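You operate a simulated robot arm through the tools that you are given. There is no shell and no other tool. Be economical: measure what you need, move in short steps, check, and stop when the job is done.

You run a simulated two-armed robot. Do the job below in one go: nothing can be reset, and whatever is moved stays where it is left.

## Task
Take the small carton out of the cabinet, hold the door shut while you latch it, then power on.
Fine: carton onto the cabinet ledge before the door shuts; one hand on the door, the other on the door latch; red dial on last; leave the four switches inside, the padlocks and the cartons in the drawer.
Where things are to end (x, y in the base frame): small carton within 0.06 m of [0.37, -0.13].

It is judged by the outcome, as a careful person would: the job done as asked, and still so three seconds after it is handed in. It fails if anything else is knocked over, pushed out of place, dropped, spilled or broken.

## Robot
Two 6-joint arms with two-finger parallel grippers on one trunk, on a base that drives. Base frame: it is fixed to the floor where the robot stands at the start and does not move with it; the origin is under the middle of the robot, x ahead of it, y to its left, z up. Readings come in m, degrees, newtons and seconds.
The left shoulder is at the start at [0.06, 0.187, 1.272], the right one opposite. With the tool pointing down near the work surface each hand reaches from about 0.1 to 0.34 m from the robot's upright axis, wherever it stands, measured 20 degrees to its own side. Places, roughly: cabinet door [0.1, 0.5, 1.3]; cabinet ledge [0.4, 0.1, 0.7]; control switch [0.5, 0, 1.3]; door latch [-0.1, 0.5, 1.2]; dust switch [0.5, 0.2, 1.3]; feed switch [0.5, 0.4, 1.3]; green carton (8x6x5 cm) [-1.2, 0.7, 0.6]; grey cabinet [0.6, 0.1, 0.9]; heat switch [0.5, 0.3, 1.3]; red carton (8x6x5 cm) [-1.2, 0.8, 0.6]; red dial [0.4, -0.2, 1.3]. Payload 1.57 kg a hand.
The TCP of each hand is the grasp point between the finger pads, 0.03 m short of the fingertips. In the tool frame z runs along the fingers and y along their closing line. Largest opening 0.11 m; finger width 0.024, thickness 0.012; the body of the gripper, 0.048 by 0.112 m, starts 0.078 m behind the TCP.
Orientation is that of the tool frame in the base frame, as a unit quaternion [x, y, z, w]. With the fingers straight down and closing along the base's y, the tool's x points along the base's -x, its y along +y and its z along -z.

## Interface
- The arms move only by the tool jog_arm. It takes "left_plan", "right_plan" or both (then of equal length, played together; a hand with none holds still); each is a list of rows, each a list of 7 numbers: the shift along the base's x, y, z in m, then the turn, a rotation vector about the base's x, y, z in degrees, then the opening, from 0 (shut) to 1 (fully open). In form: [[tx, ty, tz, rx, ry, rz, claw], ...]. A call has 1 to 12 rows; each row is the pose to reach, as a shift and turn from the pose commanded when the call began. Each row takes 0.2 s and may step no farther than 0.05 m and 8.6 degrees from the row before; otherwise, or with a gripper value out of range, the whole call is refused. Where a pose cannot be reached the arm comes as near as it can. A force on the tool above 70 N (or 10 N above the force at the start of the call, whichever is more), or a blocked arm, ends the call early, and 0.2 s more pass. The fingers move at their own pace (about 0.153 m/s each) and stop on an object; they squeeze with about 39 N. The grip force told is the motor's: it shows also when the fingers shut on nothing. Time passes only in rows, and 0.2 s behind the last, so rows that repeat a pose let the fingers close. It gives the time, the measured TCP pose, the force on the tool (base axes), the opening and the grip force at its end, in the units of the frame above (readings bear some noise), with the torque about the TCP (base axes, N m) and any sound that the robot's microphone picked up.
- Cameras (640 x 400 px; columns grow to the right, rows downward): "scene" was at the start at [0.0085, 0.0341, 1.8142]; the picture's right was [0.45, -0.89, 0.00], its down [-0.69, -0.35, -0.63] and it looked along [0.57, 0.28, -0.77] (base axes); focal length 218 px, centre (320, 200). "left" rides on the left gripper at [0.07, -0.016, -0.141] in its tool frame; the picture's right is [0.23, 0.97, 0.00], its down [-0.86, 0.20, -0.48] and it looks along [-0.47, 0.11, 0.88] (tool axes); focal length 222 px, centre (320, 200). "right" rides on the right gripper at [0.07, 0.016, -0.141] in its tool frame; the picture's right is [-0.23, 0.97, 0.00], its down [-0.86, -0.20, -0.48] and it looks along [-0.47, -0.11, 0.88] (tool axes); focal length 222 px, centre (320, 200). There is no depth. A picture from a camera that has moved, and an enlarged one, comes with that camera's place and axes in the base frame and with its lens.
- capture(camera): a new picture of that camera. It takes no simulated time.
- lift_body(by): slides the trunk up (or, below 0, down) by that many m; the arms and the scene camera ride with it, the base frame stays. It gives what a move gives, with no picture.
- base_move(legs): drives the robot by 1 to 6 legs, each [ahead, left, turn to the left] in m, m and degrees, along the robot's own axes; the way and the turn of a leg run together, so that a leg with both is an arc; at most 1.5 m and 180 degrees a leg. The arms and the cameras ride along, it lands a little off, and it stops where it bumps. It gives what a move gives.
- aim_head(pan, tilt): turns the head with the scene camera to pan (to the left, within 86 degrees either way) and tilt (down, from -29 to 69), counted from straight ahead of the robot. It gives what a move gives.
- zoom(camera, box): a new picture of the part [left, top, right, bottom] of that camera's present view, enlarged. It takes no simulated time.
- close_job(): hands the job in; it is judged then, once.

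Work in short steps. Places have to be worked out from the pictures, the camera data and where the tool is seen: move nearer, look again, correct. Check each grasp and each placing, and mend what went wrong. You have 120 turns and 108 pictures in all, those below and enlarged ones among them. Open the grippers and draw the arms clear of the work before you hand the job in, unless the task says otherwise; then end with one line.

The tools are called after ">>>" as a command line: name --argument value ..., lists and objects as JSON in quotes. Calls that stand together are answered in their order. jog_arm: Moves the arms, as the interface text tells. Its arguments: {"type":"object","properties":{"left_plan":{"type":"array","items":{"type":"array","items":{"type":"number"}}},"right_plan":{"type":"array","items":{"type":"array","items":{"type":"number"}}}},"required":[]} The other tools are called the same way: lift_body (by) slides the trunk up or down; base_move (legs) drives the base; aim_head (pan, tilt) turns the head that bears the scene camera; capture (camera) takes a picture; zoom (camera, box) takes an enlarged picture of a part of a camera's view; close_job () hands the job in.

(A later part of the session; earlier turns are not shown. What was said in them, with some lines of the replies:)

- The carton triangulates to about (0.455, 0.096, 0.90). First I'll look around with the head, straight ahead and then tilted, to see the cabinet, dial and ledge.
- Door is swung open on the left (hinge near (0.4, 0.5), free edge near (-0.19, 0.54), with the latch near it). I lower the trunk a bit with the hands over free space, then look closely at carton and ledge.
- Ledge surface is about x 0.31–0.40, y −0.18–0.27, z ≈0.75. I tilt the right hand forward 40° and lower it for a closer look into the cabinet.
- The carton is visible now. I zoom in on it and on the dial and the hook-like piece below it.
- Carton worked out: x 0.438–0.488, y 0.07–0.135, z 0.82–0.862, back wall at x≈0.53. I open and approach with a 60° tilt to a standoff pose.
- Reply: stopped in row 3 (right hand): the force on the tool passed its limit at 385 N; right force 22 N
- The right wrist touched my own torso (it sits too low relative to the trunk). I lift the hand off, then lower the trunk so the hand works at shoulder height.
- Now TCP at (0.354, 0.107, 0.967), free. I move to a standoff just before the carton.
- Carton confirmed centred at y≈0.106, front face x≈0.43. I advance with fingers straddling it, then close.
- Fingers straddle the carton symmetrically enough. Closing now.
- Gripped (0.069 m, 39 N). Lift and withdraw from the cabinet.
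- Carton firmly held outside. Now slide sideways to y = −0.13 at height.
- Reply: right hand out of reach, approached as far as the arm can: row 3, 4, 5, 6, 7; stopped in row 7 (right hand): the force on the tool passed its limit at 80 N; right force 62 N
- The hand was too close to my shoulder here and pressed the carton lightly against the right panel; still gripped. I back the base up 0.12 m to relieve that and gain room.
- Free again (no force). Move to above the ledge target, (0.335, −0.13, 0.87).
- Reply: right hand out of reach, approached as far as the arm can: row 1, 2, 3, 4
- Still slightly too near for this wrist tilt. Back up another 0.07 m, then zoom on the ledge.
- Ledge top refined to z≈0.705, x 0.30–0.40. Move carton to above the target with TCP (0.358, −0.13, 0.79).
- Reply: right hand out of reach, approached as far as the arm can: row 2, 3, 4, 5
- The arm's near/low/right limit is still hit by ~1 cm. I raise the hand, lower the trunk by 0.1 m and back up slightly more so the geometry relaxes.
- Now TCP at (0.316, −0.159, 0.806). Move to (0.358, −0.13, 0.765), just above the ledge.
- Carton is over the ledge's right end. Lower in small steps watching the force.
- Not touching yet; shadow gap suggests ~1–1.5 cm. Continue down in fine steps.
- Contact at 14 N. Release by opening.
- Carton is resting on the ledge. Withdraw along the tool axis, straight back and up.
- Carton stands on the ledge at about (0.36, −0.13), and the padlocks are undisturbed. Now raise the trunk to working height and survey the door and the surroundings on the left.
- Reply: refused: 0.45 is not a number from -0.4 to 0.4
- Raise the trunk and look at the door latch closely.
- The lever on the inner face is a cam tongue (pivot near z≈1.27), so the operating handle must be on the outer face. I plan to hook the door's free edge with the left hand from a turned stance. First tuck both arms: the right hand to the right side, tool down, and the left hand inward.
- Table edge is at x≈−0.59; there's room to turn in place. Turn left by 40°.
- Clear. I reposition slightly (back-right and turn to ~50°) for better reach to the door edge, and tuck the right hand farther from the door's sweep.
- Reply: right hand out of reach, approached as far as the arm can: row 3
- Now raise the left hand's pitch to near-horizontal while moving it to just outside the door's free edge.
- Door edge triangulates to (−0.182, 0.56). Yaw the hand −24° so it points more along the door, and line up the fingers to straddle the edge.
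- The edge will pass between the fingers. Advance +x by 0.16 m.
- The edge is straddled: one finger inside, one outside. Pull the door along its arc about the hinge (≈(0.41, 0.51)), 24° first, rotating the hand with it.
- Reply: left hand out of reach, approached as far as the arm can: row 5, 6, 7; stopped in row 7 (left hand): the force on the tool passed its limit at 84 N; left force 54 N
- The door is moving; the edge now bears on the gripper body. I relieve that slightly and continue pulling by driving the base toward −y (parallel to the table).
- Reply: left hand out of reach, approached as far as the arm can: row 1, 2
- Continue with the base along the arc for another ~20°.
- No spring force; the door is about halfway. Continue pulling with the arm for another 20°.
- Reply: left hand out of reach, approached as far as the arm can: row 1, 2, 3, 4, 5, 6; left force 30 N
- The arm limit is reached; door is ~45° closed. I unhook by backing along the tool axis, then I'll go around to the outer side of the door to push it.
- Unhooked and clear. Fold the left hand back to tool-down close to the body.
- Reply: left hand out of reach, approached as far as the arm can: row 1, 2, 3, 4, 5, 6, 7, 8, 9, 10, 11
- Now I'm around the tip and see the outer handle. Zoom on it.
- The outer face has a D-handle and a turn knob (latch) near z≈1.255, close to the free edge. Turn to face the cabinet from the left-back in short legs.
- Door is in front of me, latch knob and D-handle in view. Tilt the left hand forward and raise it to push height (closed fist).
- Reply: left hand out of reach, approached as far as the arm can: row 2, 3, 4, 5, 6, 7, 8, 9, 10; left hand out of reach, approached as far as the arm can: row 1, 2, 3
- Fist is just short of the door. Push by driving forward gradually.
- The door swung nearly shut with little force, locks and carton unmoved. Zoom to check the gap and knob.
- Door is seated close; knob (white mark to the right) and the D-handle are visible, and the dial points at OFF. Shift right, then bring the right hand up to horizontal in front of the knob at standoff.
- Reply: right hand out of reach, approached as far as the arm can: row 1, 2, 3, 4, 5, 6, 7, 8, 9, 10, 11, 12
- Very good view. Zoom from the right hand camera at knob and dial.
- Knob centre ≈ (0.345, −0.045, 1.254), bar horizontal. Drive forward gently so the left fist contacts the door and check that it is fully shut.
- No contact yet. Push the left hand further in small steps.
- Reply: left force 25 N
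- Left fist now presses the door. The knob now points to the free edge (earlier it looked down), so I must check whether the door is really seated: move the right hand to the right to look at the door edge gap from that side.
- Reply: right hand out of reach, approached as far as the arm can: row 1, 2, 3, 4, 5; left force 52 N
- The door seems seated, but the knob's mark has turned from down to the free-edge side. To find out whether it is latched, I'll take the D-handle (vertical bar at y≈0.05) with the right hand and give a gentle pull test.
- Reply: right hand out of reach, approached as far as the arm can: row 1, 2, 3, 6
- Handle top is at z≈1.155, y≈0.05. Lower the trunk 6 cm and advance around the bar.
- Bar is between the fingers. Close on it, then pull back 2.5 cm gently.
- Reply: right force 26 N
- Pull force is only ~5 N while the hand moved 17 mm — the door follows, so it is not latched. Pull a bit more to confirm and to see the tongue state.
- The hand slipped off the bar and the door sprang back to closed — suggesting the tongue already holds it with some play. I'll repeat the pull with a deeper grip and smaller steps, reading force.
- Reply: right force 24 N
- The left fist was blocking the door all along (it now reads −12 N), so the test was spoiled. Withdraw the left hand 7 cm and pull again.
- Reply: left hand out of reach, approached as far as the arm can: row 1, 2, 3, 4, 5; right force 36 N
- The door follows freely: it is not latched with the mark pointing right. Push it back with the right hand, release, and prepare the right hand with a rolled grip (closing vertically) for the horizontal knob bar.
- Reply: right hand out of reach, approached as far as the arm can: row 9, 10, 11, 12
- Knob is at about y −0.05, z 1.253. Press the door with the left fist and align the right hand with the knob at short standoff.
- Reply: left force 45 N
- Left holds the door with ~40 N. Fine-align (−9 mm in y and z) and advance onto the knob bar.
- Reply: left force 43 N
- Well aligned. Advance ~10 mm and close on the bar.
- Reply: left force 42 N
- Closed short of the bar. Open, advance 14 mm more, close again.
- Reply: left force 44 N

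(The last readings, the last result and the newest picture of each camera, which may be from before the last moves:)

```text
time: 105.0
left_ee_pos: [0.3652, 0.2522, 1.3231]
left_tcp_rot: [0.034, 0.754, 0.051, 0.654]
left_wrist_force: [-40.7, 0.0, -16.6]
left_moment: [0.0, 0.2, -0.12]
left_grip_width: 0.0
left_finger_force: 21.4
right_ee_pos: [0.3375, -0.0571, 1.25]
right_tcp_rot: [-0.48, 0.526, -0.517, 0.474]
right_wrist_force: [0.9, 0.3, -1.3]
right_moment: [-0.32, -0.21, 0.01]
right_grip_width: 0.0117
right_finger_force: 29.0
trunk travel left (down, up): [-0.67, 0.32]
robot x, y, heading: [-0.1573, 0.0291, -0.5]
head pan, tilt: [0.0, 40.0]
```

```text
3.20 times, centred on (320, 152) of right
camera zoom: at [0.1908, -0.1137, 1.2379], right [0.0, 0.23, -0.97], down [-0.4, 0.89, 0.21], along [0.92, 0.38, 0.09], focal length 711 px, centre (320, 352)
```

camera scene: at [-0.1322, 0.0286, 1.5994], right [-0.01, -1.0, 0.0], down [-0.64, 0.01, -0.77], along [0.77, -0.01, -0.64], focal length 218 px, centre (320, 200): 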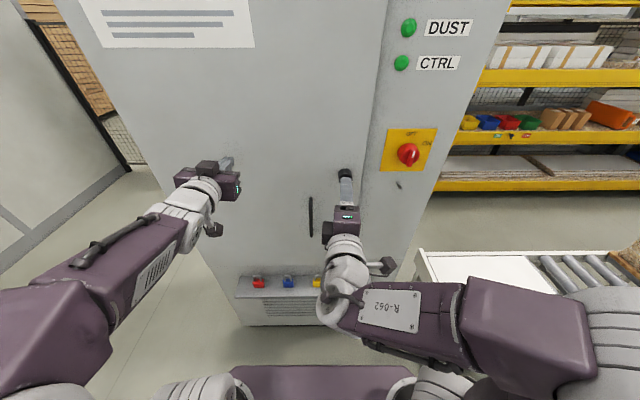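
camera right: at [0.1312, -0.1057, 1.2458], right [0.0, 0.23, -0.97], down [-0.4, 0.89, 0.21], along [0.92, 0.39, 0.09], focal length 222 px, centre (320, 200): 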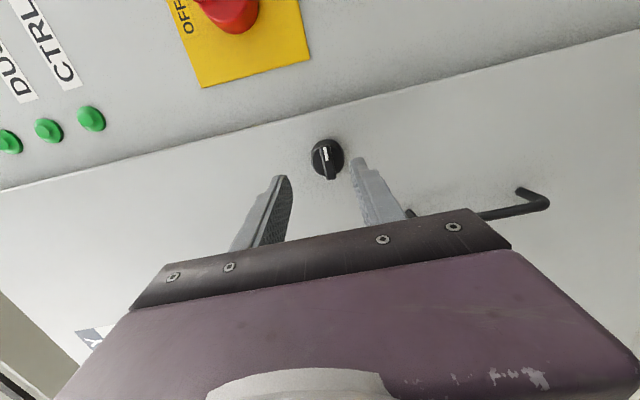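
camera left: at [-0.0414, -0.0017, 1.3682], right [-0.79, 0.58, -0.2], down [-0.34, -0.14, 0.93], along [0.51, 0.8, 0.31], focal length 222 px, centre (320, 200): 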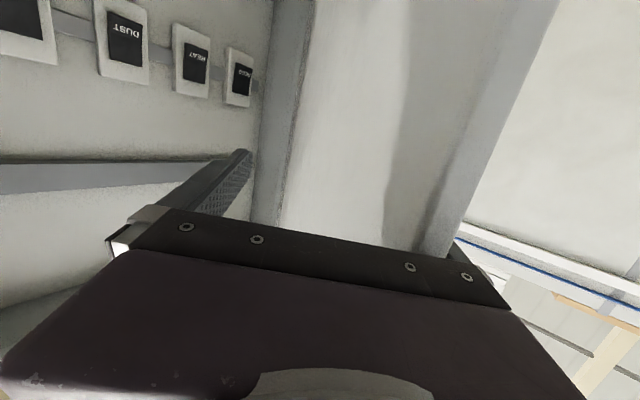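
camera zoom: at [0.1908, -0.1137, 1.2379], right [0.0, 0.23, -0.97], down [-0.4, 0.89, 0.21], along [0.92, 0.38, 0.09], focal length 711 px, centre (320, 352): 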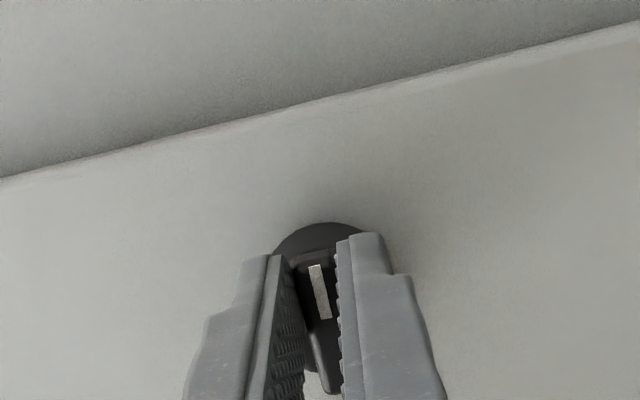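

Bar gripped (11.7 mm). Test-turn clockwise (mark toward down) by 16° and read the torque.

>>> jog_arm --right_plan '[[0, 0, 0, 4, 0, 0, 0], [0, 0, 0, 8, 0, 0, 0], [0, 0, 0, 12, 0, 0, 0], [0, 0, 0, 16, 0, 0, 0], [0, 0, 0, 16, 0, 0, 0]]'

>>> zoom --camera "right" --box '[220, 90, 420, 215]'

```text
time: 106.2
left_ee_pos: [0.3655, 0.2515, 1.3219]
left_tcp_rot: [0.034, 0.753, 0.051, 0.655]
left_wrist_force: [-6.2, 4.2, -16.6]
left_moment: [0.03, -1.54, -0.38]
left_grip_width: 0.0002
left_finger_force: 21.2
right_ee_pos: [0.3381, -0.0587, 1.2495]
right_tcp_rot: [-0.41, 0.594, -0.438, 0.536]
right_wrist_force: [-19.4, -5.6, -8.8]
right_moment: [-0.63, 0.06, -0.78]
right_grip_width: 0.0171
right_finger_force: 31.8
trunk travel left (down, up): [-0.67, 0.32]
robot x, y, heading: [-0.1572, 0.0285, -0.4]
head pan, tilt: [0.0, 40.0]
```

```text
3.20 times, centred on (320, 152) of right
camera zoom: at [0.1907, -0.1093, 1.2225], right [0.0, 0.49, -0.87], down [-0.4, 0.8, 0.45], along [0.92, 0.34, 0.19], focal length 711 px, centre (320, 352)
```

zoom: 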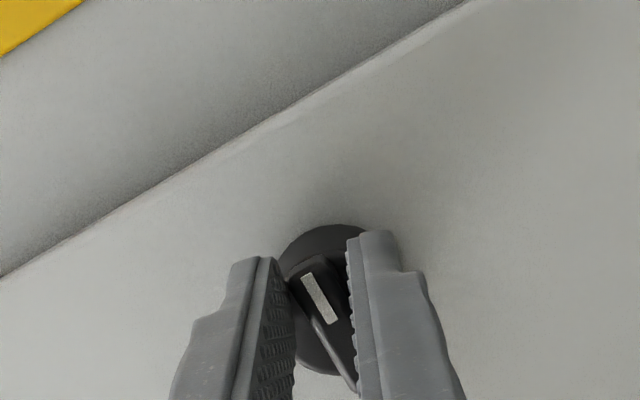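

It resists clockwise (fingers skew on the bar). Go back and test counter-clockwise.

>>> jog_arm --right_plan '[[0, 0, 0, -8, 0, 0, 0], [0, 0, 0, -16, 0, 0, 0], [0, 0, 0, -22, 0, 0, 0], [0, 0, 0, -28, 0, 0, 0], [0, 0, 0, -36, 0, 0, 0], [0, 0, 0, -36, 0, 0, 0]]'

>>> zoom --camera "right" --box '[220, 90, 420, 215]'

```text
time: 107.6
left_ee_pos: [0.3653, 0.2517, 1.3255]
left_tcp_rot: [0.034, 0.752, 0.05, 0.656]
left_wrist_force: [-37.4, -11.2, -11.2]
left_moment: [0.14, 0.07, -0.51]
left_grip_width: 0.0
left_finger_force: 21.6
right_ee_pos: [0.3384, -0.0564, 1.2538]
right_tcp_rot: [0.553, -0.427, 0.603, -0.384]
right_wrist_force: [5.7, 13.8, 18.6]
right_moment: [0.19, -0.36, 1.15]
right_grip_width: 0.0121
right_finger_force: 29.2
trunk travel left (down, up): [-0.67, 0.32]
robot x, y, heading: [-0.1564, 0.0289, -0.6]
head pan, tilt: [0.0, 40.0]
```

```text
3.20 times, centred on (320, 152) of right
camera zoom: at [0.1909, -0.1145, 1.2599], right [0.01, -0.12, -0.99], down [-0.39, 0.91, -0.11], along [0.92, 0.39, -0.04], focal length 711 px, centre (320, 352)
```

zoom: 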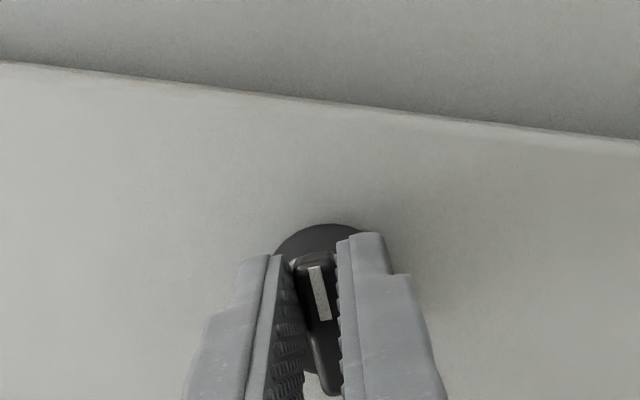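

It turns counter-clockwise with the hand. Continue counter-clockwise toward a quarter turn.

>>> jog_arm --right_plan '[[0, 0, 0, -8, 0, 0, 0], [0, 0, 0, -16, 0, 0, 0], [0, 0, 0, -24, 0, 0, 0], [0, 0, 0, -32, 0, 0, 0], [0, 0, 0, -40, 0, 0, 0], [0, 0, 0, -48, 0, 0, 0], [0, 0, 0, -56, 0, 0, 0], [0, 0, 0, -64, 0, 0, 0], [0, 0, 0, -70, 0, 0, 0], [0, 0, 0, -70, 0, 0, 0]]'

>>> zoom --camera "right" --box '[220, 90, 420, 215]'

```text
time: 109.8
left_ee_pos: [0.3664, 0.2594, 1.3236]
left_tcp_rot: [0.031, 0.751, 0.049, 0.658]
left_wrist_force: [-27.1, -9.1, 8.9]
left_moment: [0.04, -0.47, -0.35]
left_grip_width: 0.0
left_finger_force: 21.6
right_ee_pos: [0.3379, -0.0478, 1.2525]
right_tcp_rot: [0.67, -0.002, 0.742, 0.009]
right_wrist_force: [7.2, 37.5, 19.1]
right_moment: [0.54, -0.99, 1.08]
right_grip_width: 0.0118
right_finger_force: 29.1
trunk travel left (down, up): [-0.67, 0.32]
robot x, y, heading: [-0.1587, 0.0288, -0.7]
head pan, tilt: [0.0, 40.0]
```

```text
3.20 times, centred on (320, 152) of right
camera zoom: at [0.1903, -0.0614, 1.3082], right [0.01, -0.98, -0.22], down [-0.39, 0.2, -0.9], along [0.92, 0.09, -0.37], focal length 711 px, centre (320, 352)
```

zoom: 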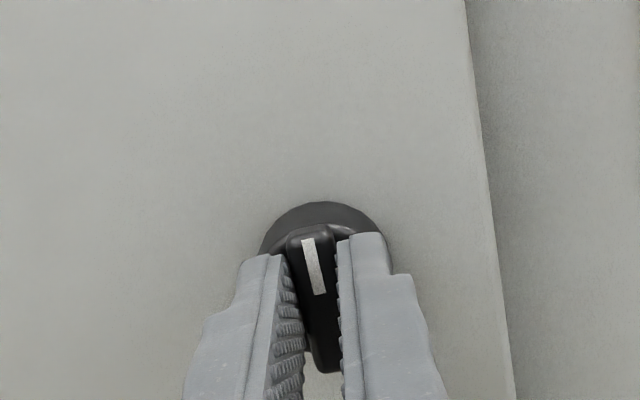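

Knob turned 90° (mark up). Try a few more degrees to feel for the end stop.

>>> jog_arm --right_plan '[[0, -0.002, 0, -5, 0, 0, 0], [0, -0.003, 0, -10, 0, 0, 0], [0, -0.003, 0, -10, 0, 0, 0]]'

>>> zoom --camera "right" --box '[220, 90, 420, 215]'

```text
time: 110.6
left_ee_pos: [0.3654, 0.2602, 1.3226]
left_tcp_rot: [0.031, 0.752, 0.048, 0.657]
left_wrist_force: [-26.8, -8.2, 4.2]
left_moment: [0.09, -0.32, -0.35]
left_grip_width: 0.0001
left_finger_force: 21.0
right_ee_pos: [0.3381, -0.0481, 1.252]
right_tcp_rot: [0.666, 0.063, 0.74, 0.067]
right_wrist_force: [3.0, 42.8, 16.0]
right_moment: [0.84, -0.3, 0.85]
right_grip_width: 0.0163
right_finger_force: 31.9
trunk travel left (down, up): [-0.67, 0.32]
robot x, y, heading: [-0.1589, 0.0254, -0.2]
head pan, tilt: [0.0, 40.0]
```

```text
3.20 times, centred on (320, 152) of right
camera zoom: at [0.1898, -0.0519, 1.3093], right [0.01, -1.0, -0.04], down [-0.38, 0.04, -0.92], along [0.92, 0.02, -0.38], focal length 711 px, centre (320, 352)
```

zoom: 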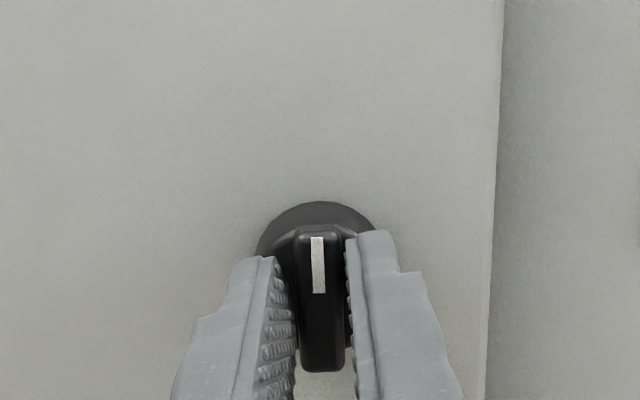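

End stop reached at a quarter turn. Quick check while still gripping: ease the left hand off and pull lightly on the knob.

>>> jog_arm --left_plan '[[-0.015, 0, 0, 0, 0, 0, 0], [-0.03, 0, 0, 0, 0, 0, 0], [-0.04, 0, 0, 0, 0, 0, 0], [-0.04, 0, 0, 0, 0, 0, 0], [-0.04, 0, 0, 0, 0, 0, 0], [-0.04, 0, 0, 0, 0, 0, 0]]' --right_plan '[[0, 0, 0, 5, 0, 0, 0], [0, 0, 0, 9, 0, 0, 0], [0, 0, 0, 9, 0, 0, 0], [-0.006, 0, 0, 9, 0, 0, 0], [-0.012, 0, 0, 9, 0, 0, 0], [-0.012, 0, 0, 9, 0, 0, 0]]'

>>> zoom --camera "right" --box '[220, 60, 520, 248]'

```text
time: 112.0
left_ee_pos: [0.3343, 0.2637, 1.3184]
left_tcp_rot: [0.031, 0.755, 0.048, 0.653]
left_wrist_force: [0.4, -0.1, 0.4]
left_moment: [0.0, -0.02, 0.0]
left_grip_width: 0.0
left_finger_force: 21.6
right_ee_pos: [0.3371, -0.0455, 1.2479]
right_tcp_rot: [0.671, 0.005, 0.741, 0.015]
right_wrist_force: [12.9, 38.4, 20.1]
right_moment: [0.71, -0.65, 1.07]
right_grip_width: 0.0126
right_finger_force: 30.0
trunk travel left (down, up): [-0.67, 0.32]
robot x, y, heading: [-0.156, 0.0305, -0.3]
head pan, tilt: [0.0, 40.0]
```

```text
2.13 times, centred on (370, 154) of right
camera zoom: at [0.1899, -0.06, 1.306], right [0.01, -0.98, -0.2], down [-0.39, 0.18, -0.9], along [0.92, 0.08, -0.38], focal length 473 px, centre (214, 298)
```

zoom: 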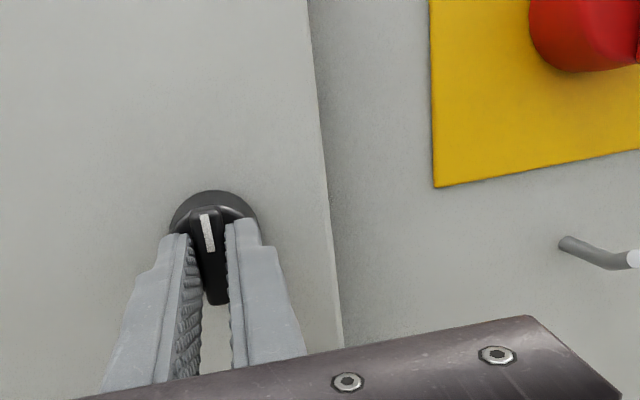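

The hand stayed put at 13 N pull: the door is latched. Release the knob and withdraw both hands by backing off slightly, then shift right toward the dial.

>>> jog_arm --right_plan '[[0.008, 0, 0, 9, 0, 0, 0.2], [0.0, 0, 0, 9, 0, 0, 0.5], [0.0, 0, 0, 9, 0, 0, 0.6], [-0.03, 0, 0, 9, 0, 0, 0.6], [-0.06, 0, 0.02, 9, 0, 0, 0.7], [-0.06, 0, 0.04, 9, 0, 0, 0.7]]'

>>> base_move --legs '[[-0.05, 0, 0], [0, -0.17, 0]]'

>>> capture --camera "right"

```text
refused: row 1 steps farther than a row can; nothing moved
```

```text
time: 114.1
left_ee_pos: [0.2826, 0.0759, 1.3191]
left_tcp_rot: [0.033, 0.754, 0.051, 0.654]
left_wrist_force: [0.5, 0.5, 0.7]
left_moment: [0.01, 0.0, 0.02]
left_grip_width: 0.0
left_finger_force: 21.0
right_ee_pos: [0.2854, -0.2351, 1.2461]
right_tcp_rot: [0.674, -0.002, 0.739, 0.014]
right_wrist_force: [1.0, 0.2, -0.4]
right_moment: [-0.01, -0.01, 0.05]
right_grip_width: 0.0
right_finger_force: 21.2
trunk travel left (down, up): [-0.67, 0.32]
robot x, y, heading: [-0.2074, -0.1495, -0.6]
head pan, tilt: [0.0, 40.0]
```

```text
15 pictures are left
camera right: at [0.1375, -0.2485, 1.3038], right [0.0, -0.98, -0.21], down [-0.39, 0.2, -0.9], along [0.92, 0.08, -0.39], focal length 222 px, centre (320, 200)
```

right: 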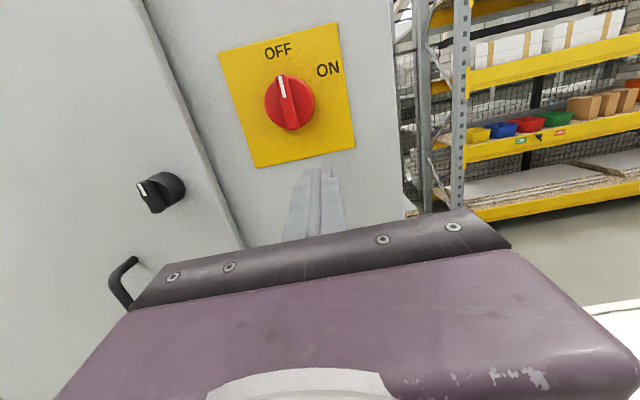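

My arm call was refused, yet the base move went ahead, so the hand was dragged off the knob. Check the knob and door state.

>>> zoom --camera "right" --box '[100, 20, 420, 220]'

```text
2.00 times, centred on (260, 120) of right
camera zoom: at [0.1375, -0.2485, 1.3038], right [0.0, -0.98, -0.21], down [-0.39, 0.2, -0.9], along [0.92, 0.08, -0.39], focal length 444 px, centre (440, 360)
```

zoom: 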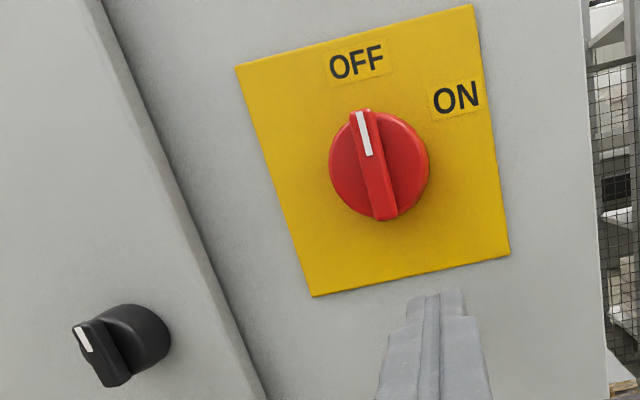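

Knob mark is still up (latched) and the door is shut. Dial axis ≈ (y −0.221, z 1.313), bar vertical at OFF. Align the right hand (open 0.065) at standoff.

>>> jog_arm --right_plan '[[0, 0.005, 0.03, 0, 0, 0, 0.3], [0, 0.014, 0.067, 0, 0, 0, 0.6], [0, 0.014, 0.067, 0, 0, 0, 0.6], [0, 0.014, 0.067, 0, 0, 0, 0.6]]'

>>> zoom --camera "right" --box '[200, 60, 440, 210]'

```text
time: 115.1
left_ee_pos: [0.2816, 0.0745, 1.3193]
left_tcp_rot: [0.035, 0.755, 0.05, 0.653]
left_wrist_force: [-0.8, 0.0, -0.8]
left_moment: [-0.03, 0.01, -0.04]
left_grip_width: 0.0
left_finger_force: 21.4
right_ee_pos: [0.2839, -0.2238, 1.3122]
right_tcp_rot: [0.674, -0.003, 0.739, 0.014]
right_wrist_force: [0.3, 0.4, -0.4]
right_moment: [0.01, -0.03, -0.03]
right_grip_width: 0.0659
right_finger_force: 0.0
trunk travel left (down, up): [-0.67, 0.32]
robot x, y, heading: [-0.2103, -0.147, -0.5]
head pan, tilt: [0.0, 40.0]
```

```text
2.67 times, centred on (320, 135) of right
camera zoom: at [0.1365, -0.2354, 1.3694], right [0.0, -0.98, -0.21], down [-0.39, 0.2, -0.9], along [0.92, 0.08, -0.39], focal length 592 px, centre (320, 373)
```

zoom: 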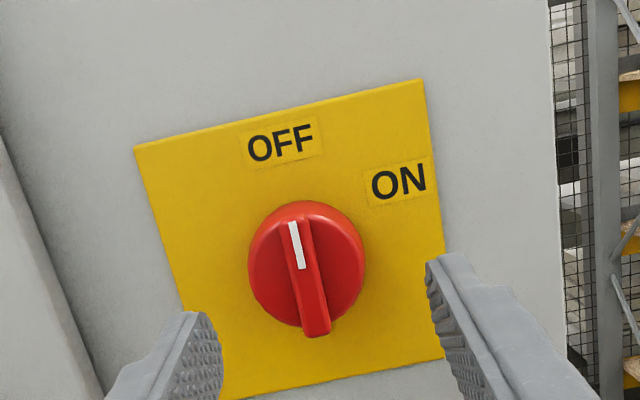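

Good alignment. Advance 5 cm around the dial bar and close.

>>> jog_arm --right_plan '[[0.02, 0.002, 0, 0, 0, 0, 0.6], [0.04, 0.003, 0, 0, 0, 0, 0.6], [0.053, 0.003, 0, 0, 0, 0, 0.6], [0.053, 0.003, 0, 0, 0, 0, 0.6]]'

>>> zoom --camera "right" --box '[200, 60, 440, 210]'

```text
time: 116.1
left_ee_pos: [0.2817, 0.0737, 1.3206]
left_tcp_rot: [0.035, 0.755, 0.05, 0.653]
left_wrist_force: [0.6, -0.1, -0.1]
left_moment: [0.03, -0.03, 0.01]
left_grip_width: 0.0
left_finger_force: 21.3
right_ee_pos: [0.3375, -0.216, 1.3118]
right_tcp_rot: [0.675, -0.003, 0.738, 0.014]
right_wrist_force: [0.5, 0.1, 0.0]
right_moment: [-0.01, -0.01, 0.01]
right_grip_width: 0.0659
right_finger_force: 0.0
trunk travel left (down, up): [-0.67, 0.32]
robot x, y, heading: [-0.2061, -0.1473, -0.2]
head pan, tilt: [0.0, 40.0]
```

```text
2.67 times, centred on (320, 135) of right
camera zoom: at [0.19, -0.2304, 1.3709], right [0.0, -0.98, -0.21], down [-0.39, 0.2, -0.9], along [0.92, 0.08, -0.39], focal length 592 px, centre (320, 373)
```

zoom: 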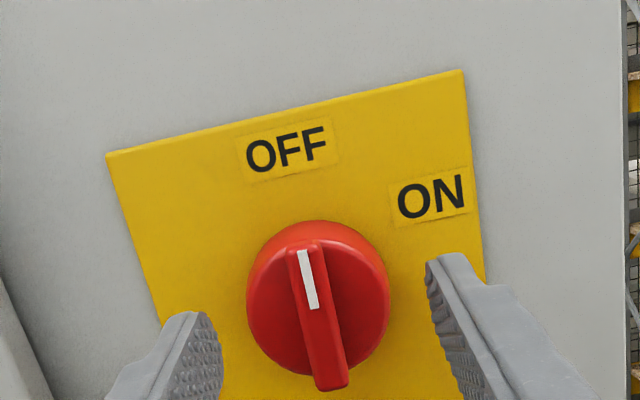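

Centred. Advance 12 mm more and close on the bar.

>>> jog_arm --right_plan '[[0.006, -0.001, 0, 0, 0, 0, 0.6], [0.012, -0.001, 0, 0, 0, 0, 0.6], [0.012, -0.001, 0, 0, 0, 0, 0.3], [0.012, -0.001, 0, 0, 0, 0, 0], [0.012, -0.001, 0, 0, 0, 0, 0], [0.012, -0.001, 0, 0, 0, 0, 0]]'

>>> zoom --camera "right" --box '[200, 60, 440, 210]'

```text
time: 117.5
left_ee_pos: [0.2816, 0.0784, 1.3184]
left_tcp_rot: [0.033, 0.755, 0.05, 0.653]
left_wrist_force: [0.6, -0.7, 0.1]
left_moment: [0.0, -0.01, -0.03]
left_grip_width: 0.0
left_finger_force: 20.7
right_ee_pos: [0.351, -0.2159, 1.3124]
right_tcp_rot: [0.675, -0.002, 0.738, 0.015]
right_wrist_force: [-1.1, 12.4, -1.7]
right_moment: [0.72, 0.15, 0.59]
right_grip_width: 0.012
right_finger_force: 29.1
trunk travel left (down, up): [-0.67, 0.32]
robot x, y, heading: [-0.2097, -0.1473, -0.4]
head pan, tilt: [0.0, 40.0]
```

```text
2.67 times, centred on (320, 135) of right
camera zoom: at [0.2028, -0.229, 1.3705], right [0.0, -0.98, -0.21], down [-0.4, 0.19, -0.9], along [0.92, 0.08, -0.39], focal length 592 px, centre (320, 373)
```

zoom: 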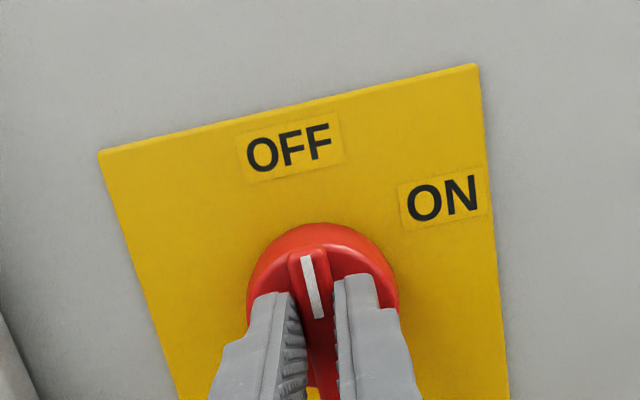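

Dial bar gripped (12 mm). Turn clockwise (+rx) 64° first.

>>> jog_arm --right_plan '[[0, 0, 0, 8, 0, 0, 0], [0, 0, 0, 16, 0, 0, 0], [0, 0, 0, 24, 0, 0, 0], [0, 0, 0, 32, 0, 0, 0], [0, 0, 0, 40, 0, 0, 0], [0, 0, 0, 48, 0, 0, 0], [0, 0, 0, 56, 0, 0, 0], [0, 0, 0, 64, 0, 0, 0], [0, 0, 0, 64, 0, 0, 0]]'

>>> zoom --camera "right" --box '[200, 60, 440, 210]'

```text
time: 119.5
left_ee_pos: [0.2839, 0.0762, 1.3194]
left_tcp_rot: [0.033, 0.755, 0.05, 0.653]
left_wrist_force: [-0.5, 0.0, 0.1]
left_moment: [-0.01, -0.02, -0.02]
left_grip_width: 0.0002
left_finger_force: 21.4
right_ee_pos: [0.3501, -0.2181, 1.3127]
right_tcp_rot: [0.58, -0.394, 0.624, -0.345]
right_wrist_force: [3.0, 7.8, -4.8]
right_moment: [0.03, -0.2, 0.05]
right_grip_width: 0.0118
right_finger_force: 29.0
trunk travel left (down, up): [-0.67, 0.32]
robot x, y, heading: [-0.2114, -0.1462, -0.5]
head pan, tilt: [0.0, 40.0]
```

```text
2.67 times, centred on (320, 135) of right
camera zoom: at [0.2027, -0.2757, 1.3275], right [-0.01, -0.24, -0.97], down [-0.39, 0.89, -0.22], along [0.92, 0.38, -0.1], focal length 592 px, centre (320, 373)
```

zoom: 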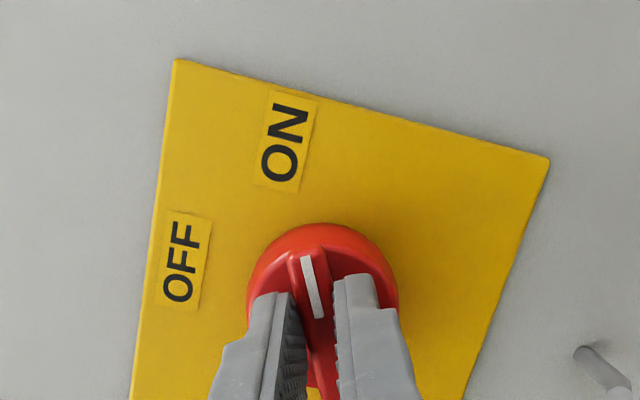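

The pointer is near ON. Keep turning until the end stop is felt.

>>> jog_arm --right_plan '[[0, 0, 0, 6, 0, 0, 0], [0, 0, 0, 12, 0, 0, 0], [0, 0, 0, 12, 0, 0, 0]]'

>>> jog_arm --right_plan '[[0, 0, 0, 7, 0, 0, 0], [0, 0, 0, 14, 0, 0, 0], [0, 0, 0, 14, 0, 0, 0]]'

>>> zoom --camera "right" --box '[200, 60, 440, 210]'

```text
time: 120.3
left_ee_pos: [0.2831, 0.0758, 1.3202]
left_tcp_rot: [0.034, 0.755, 0.051, 0.653]
left_wrist_force: [-0.3, -0.7, -0.3]
left_moment: [0.0, 0.02, 0.01]
left_grip_width: 0.0
left_finger_force: 21.0
right_ee_pos: [0.3505, -0.2187, 1.3108]
right_tcp_rot: [0.542, -0.459, 0.578, -0.402]
right_wrist_force: [-3.7, 5.8, -14.7]
right_moment: [-0.04, 0.1, -0.17]
right_grip_width: 0.0119
right_finger_force: 28.8
trunk travel left (down, up): [-0.67, 0.32]
robot x, y, heading: [-0.2078, -0.1476, -0.5]
head pan, tilt: [0.0, 40.0]
```

```text
time: 121.1
left_ee_pos: [0.2832, 0.0753, 1.32]
left_tcp_rot: [0.033, 0.754, 0.051, 0.654]
left_wrist_force: [0.1, -0.7, 0.0]
left_moment: [-0.02, -0.01, 0.02]
left_grip_width: 0.0
left_finger_force: 21.1
right_ee_pos: [0.3508, -0.2188, 1.3118]
right_tcp_rot: [-0.488, 0.525, -0.519, 0.466]
right_wrist_force: [-6.7, 5.5, -21.0]
right_moment: [0.0, 0.38, 0.1]
right_grip_width: 0.0121
right_finger_force: 29.5
trunk travel left (down, up): [-0.67, 0.32]
robot x, y, heading: [-0.2096, -0.1484, -0.6]
head pan, tilt: [0.0, 40.0]
```

```text
2.67 times, centred on (320, 135) of right
camera zoom: at [0.2028, -0.2772, 1.3011], right [-0.01, 0.21, -0.98], down [-0.39, 0.9, 0.2], along [0.92, 0.39, 0.08], focal length 592 px, centre (320, 373)
```

zoom: 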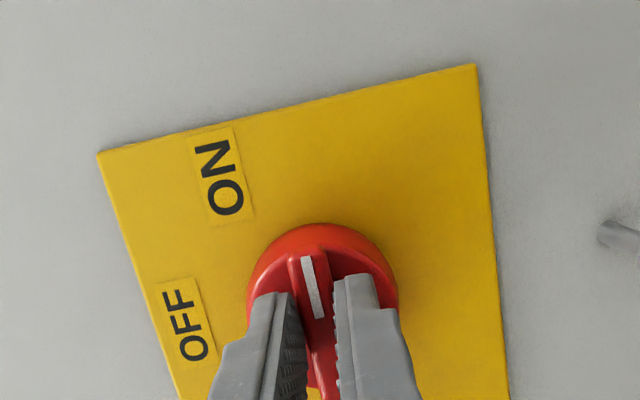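

Now turned a full quarter. Feel for the stop with 8° more.

>>> jog_arm --right_plan '[[0, 0, 0, 4, 0, 0, 0], [0, 0, 0, 8, 0, 0, 0], [0, 0, 0, 8, 0, 0, 0]]'

```text
time: 121.9
left_ee_pos: [0.2824, 0.0751, 1.3197]
left_tcp_rot: [0.034, 0.755, 0.05, 0.653]
left_wrist_force: [0.3, -0.3, -0.3]
left_moment: [0.03, -0.02, 0.01]
left_grip_width: 0.0
left_finger_force: 21.4
right_ee_pos: [0.3503, -0.2203, 1.3104]
right_tcp_rot: [-0.454, 0.56, -0.481, 0.499]
right_wrist_force: [-6.7, 4.4, -20.9]
right_moment: [-0.82, 0.42, -0.33]
right_grip_width: 0.0146
right_finger_force: 30.2
trunk travel left (down, up): [-0.67, 0.32]
robot x, y, heading: [-0.2103, -0.1475, -0.6]
head pan, tilt: [0.0, 40.0]
```

The end stop is there (fingers skew, torque rises): dial is fully ON. Unwind the skew, open, and withdraw.

>>> jog_arm --right_plan '[[0, 0, 0, -7, 0, 0, 0], [0, 0, 0, -7, 0, 0, 0.3], [0, 0, 0, -7, 0, 0, 0.6], [0, 0, 0, -7, 0, 0, 0.6], [-0.03, 0, 0, -7, 0, 0, 0.6], [-0.07, 0, 0, -7, 0, 0, 0.6], [-0.1, 0, 0, -7, 0, 0, 0.6], [-0.1, 0, 0, -7, 0, 0, 0.6]]'

>>> base_move --legs '[[-0.1, 0, 0]]'

>>> capture --camera "scene"

>>> capture --camera "right"

```text
time: 123.7
left_ee_pos: [0.2833, 0.0747, 1.3196]
left_tcp_rot: [0.034, 0.755, 0.051, 0.653]
left_wrist_force: [0.6, -0.1, -0.6]
left_moment: [0.01, 0.0, -0.04]
left_grip_width: 0.0001
left_finger_force: 21.5
right_ee_pos: [0.2519, -0.2221, 1.3146]
right_tcp_rot: [-0.483, 0.529, -0.515, 0.47]
right_wrist_force: [0.9, -0.5, 0.3]
right_moment: [-0.03, -0.02, -0.01]
right_grip_width: 0.0659
right_finger_force: 0.0
trunk travel left (down, up): [-0.67, 0.32]
robot x, y, heading: [-0.2099, -0.1503, -0.5]
head pan, tilt: [0.0, 40.0]
```

```text
time: 124.8
left_ee_pos: [0.1798, 0.0755, 1.3201]
left_tcp_rot: [0.034, 0.755, 0.052, 0.653]
left_wrist_force: [-0.4, 0.1, 1.2]
left_moment: [-0.02, -0.01, 0.01]
left_grip_width: 0.0002
left_finger_force: 21.7
right_ee_pos: [0.1497, -0.2197, 1.3129]
right_tcp_rot: [-0.484, 0.529, -0.515, 0.471]
right_wrist_force: [0.2, 0.2, -0.1]
right_moment: [0.03, 0.0, 0.03]
right_grip_width: 0.0659
right_finger_force: 0.0
trunk travel left (down, up): [-0.67, 0.32]
robot x, y, heading: [-0.3079, -0.1468, -0.5]
head pan, tilt: [0.0, 40.0]
```

```text
8 pictures are left
camera scene: at [-0.2855, -0.1471, 1.5994], right [-0.01, -1.0, 0.0], down [-0.64, 0.01, -0.77], along [0.77, -0.01, -0.64], focal length 218 px, centre (320, 200)
```

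scene: 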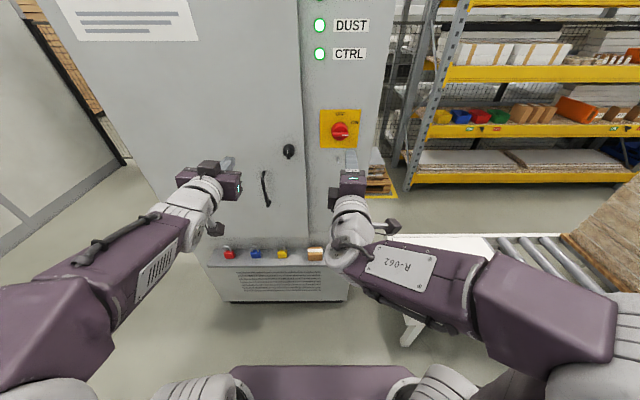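

```text
7 pictures are left
camera right: at [0.0027, -0.2773, 1.3024], right [-0.01, 0.23, -0.97], down [-0.39, 0.89, 0.21], along [0.92, 0.39, 0.09], focal length 222 px, centre (320, 200)
```

right: 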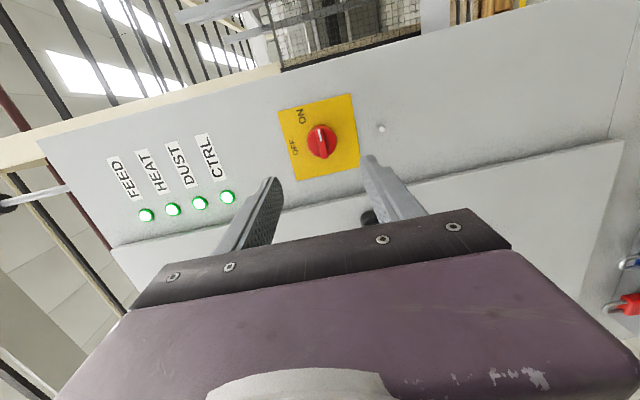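

All four lamps are lit: power is on. Check the latch knob and the carton once more.

>>> zoom --camera "scene" --box '[200, 130, 380, 270]'

```text
2.86 times, centred on (290, 200) of scene
camera zoom: at [-0.2855, -0.1471, 1.5994], right [-0.01, -1.0, 0.0], down [-0.64, 0.01, -0.77], along [0.77, -0.01, -0.64], focal length 624 px, centre (406, 200)
```

zoom: 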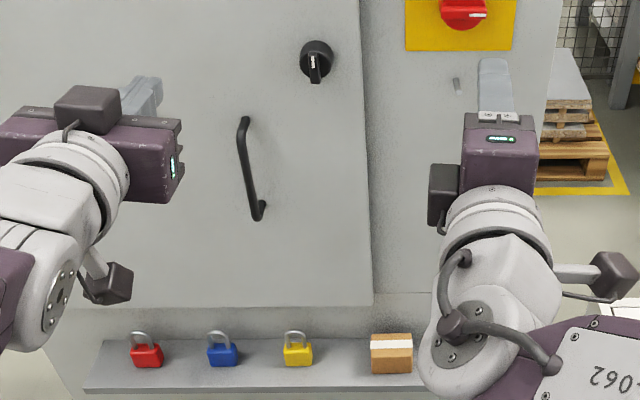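

Latch up, dial ON, carton on the ledge at about (0.36, −0.13), and the padlocks are undisturbed. Open both grippers fully; the arms are already clear.

>>> jog_arm --left_plan '[[0, 0, 0, 0, 0, 0, 0.5], [0, 0, 0, 0, 0, 0, 1], [0, 0, 0, 0, 0, 0, 1]]' --right_plan '[[0, 0, 0, 0, 0, 0, 0.8], [0, 0, 0, 0, 0, 0, 1], [0, 0, 0, 0, 0, 0, 1]]'

>>> close_job

```text
time: 125.6
left_ee_pos: [0.1795, 0.0757, 1.3207]
left_tcp_rot: [0.034, 0.755, 0.051, 0.653]
left_wrist_force: [0.1, -0.1, -0.6]
left_moment: [0.0, 0.01, 0.01]
left_grip_width: 0.1099
left_finger_force: 0.2
right_ee_pos: [0.1488, -0.2207, 1.314]
right_tcp_rot: [-0.483, 0.528, -0.515, 0.472]
right_wrist_force: [-0.5, -0.3, -0.6]
right_moment: [-0.03, 0.0, 0.01]
right_grip_width: 0.1101
right_finger_force: 0.1
trunk travel left (down, up): [-0.67, 0.32]
robot x, y, heading: [-0.3097, -0.1475, -0.6]
head pan, tilt: [0.0, 40.0]
```

```text
The job is handed in.
```

The job is done and handed in: the carton is on the ledge at about (0.36, −0.13), the door was held shut with one hand while the other latched it, and the red dial was turned on last, with all four lamps lit.
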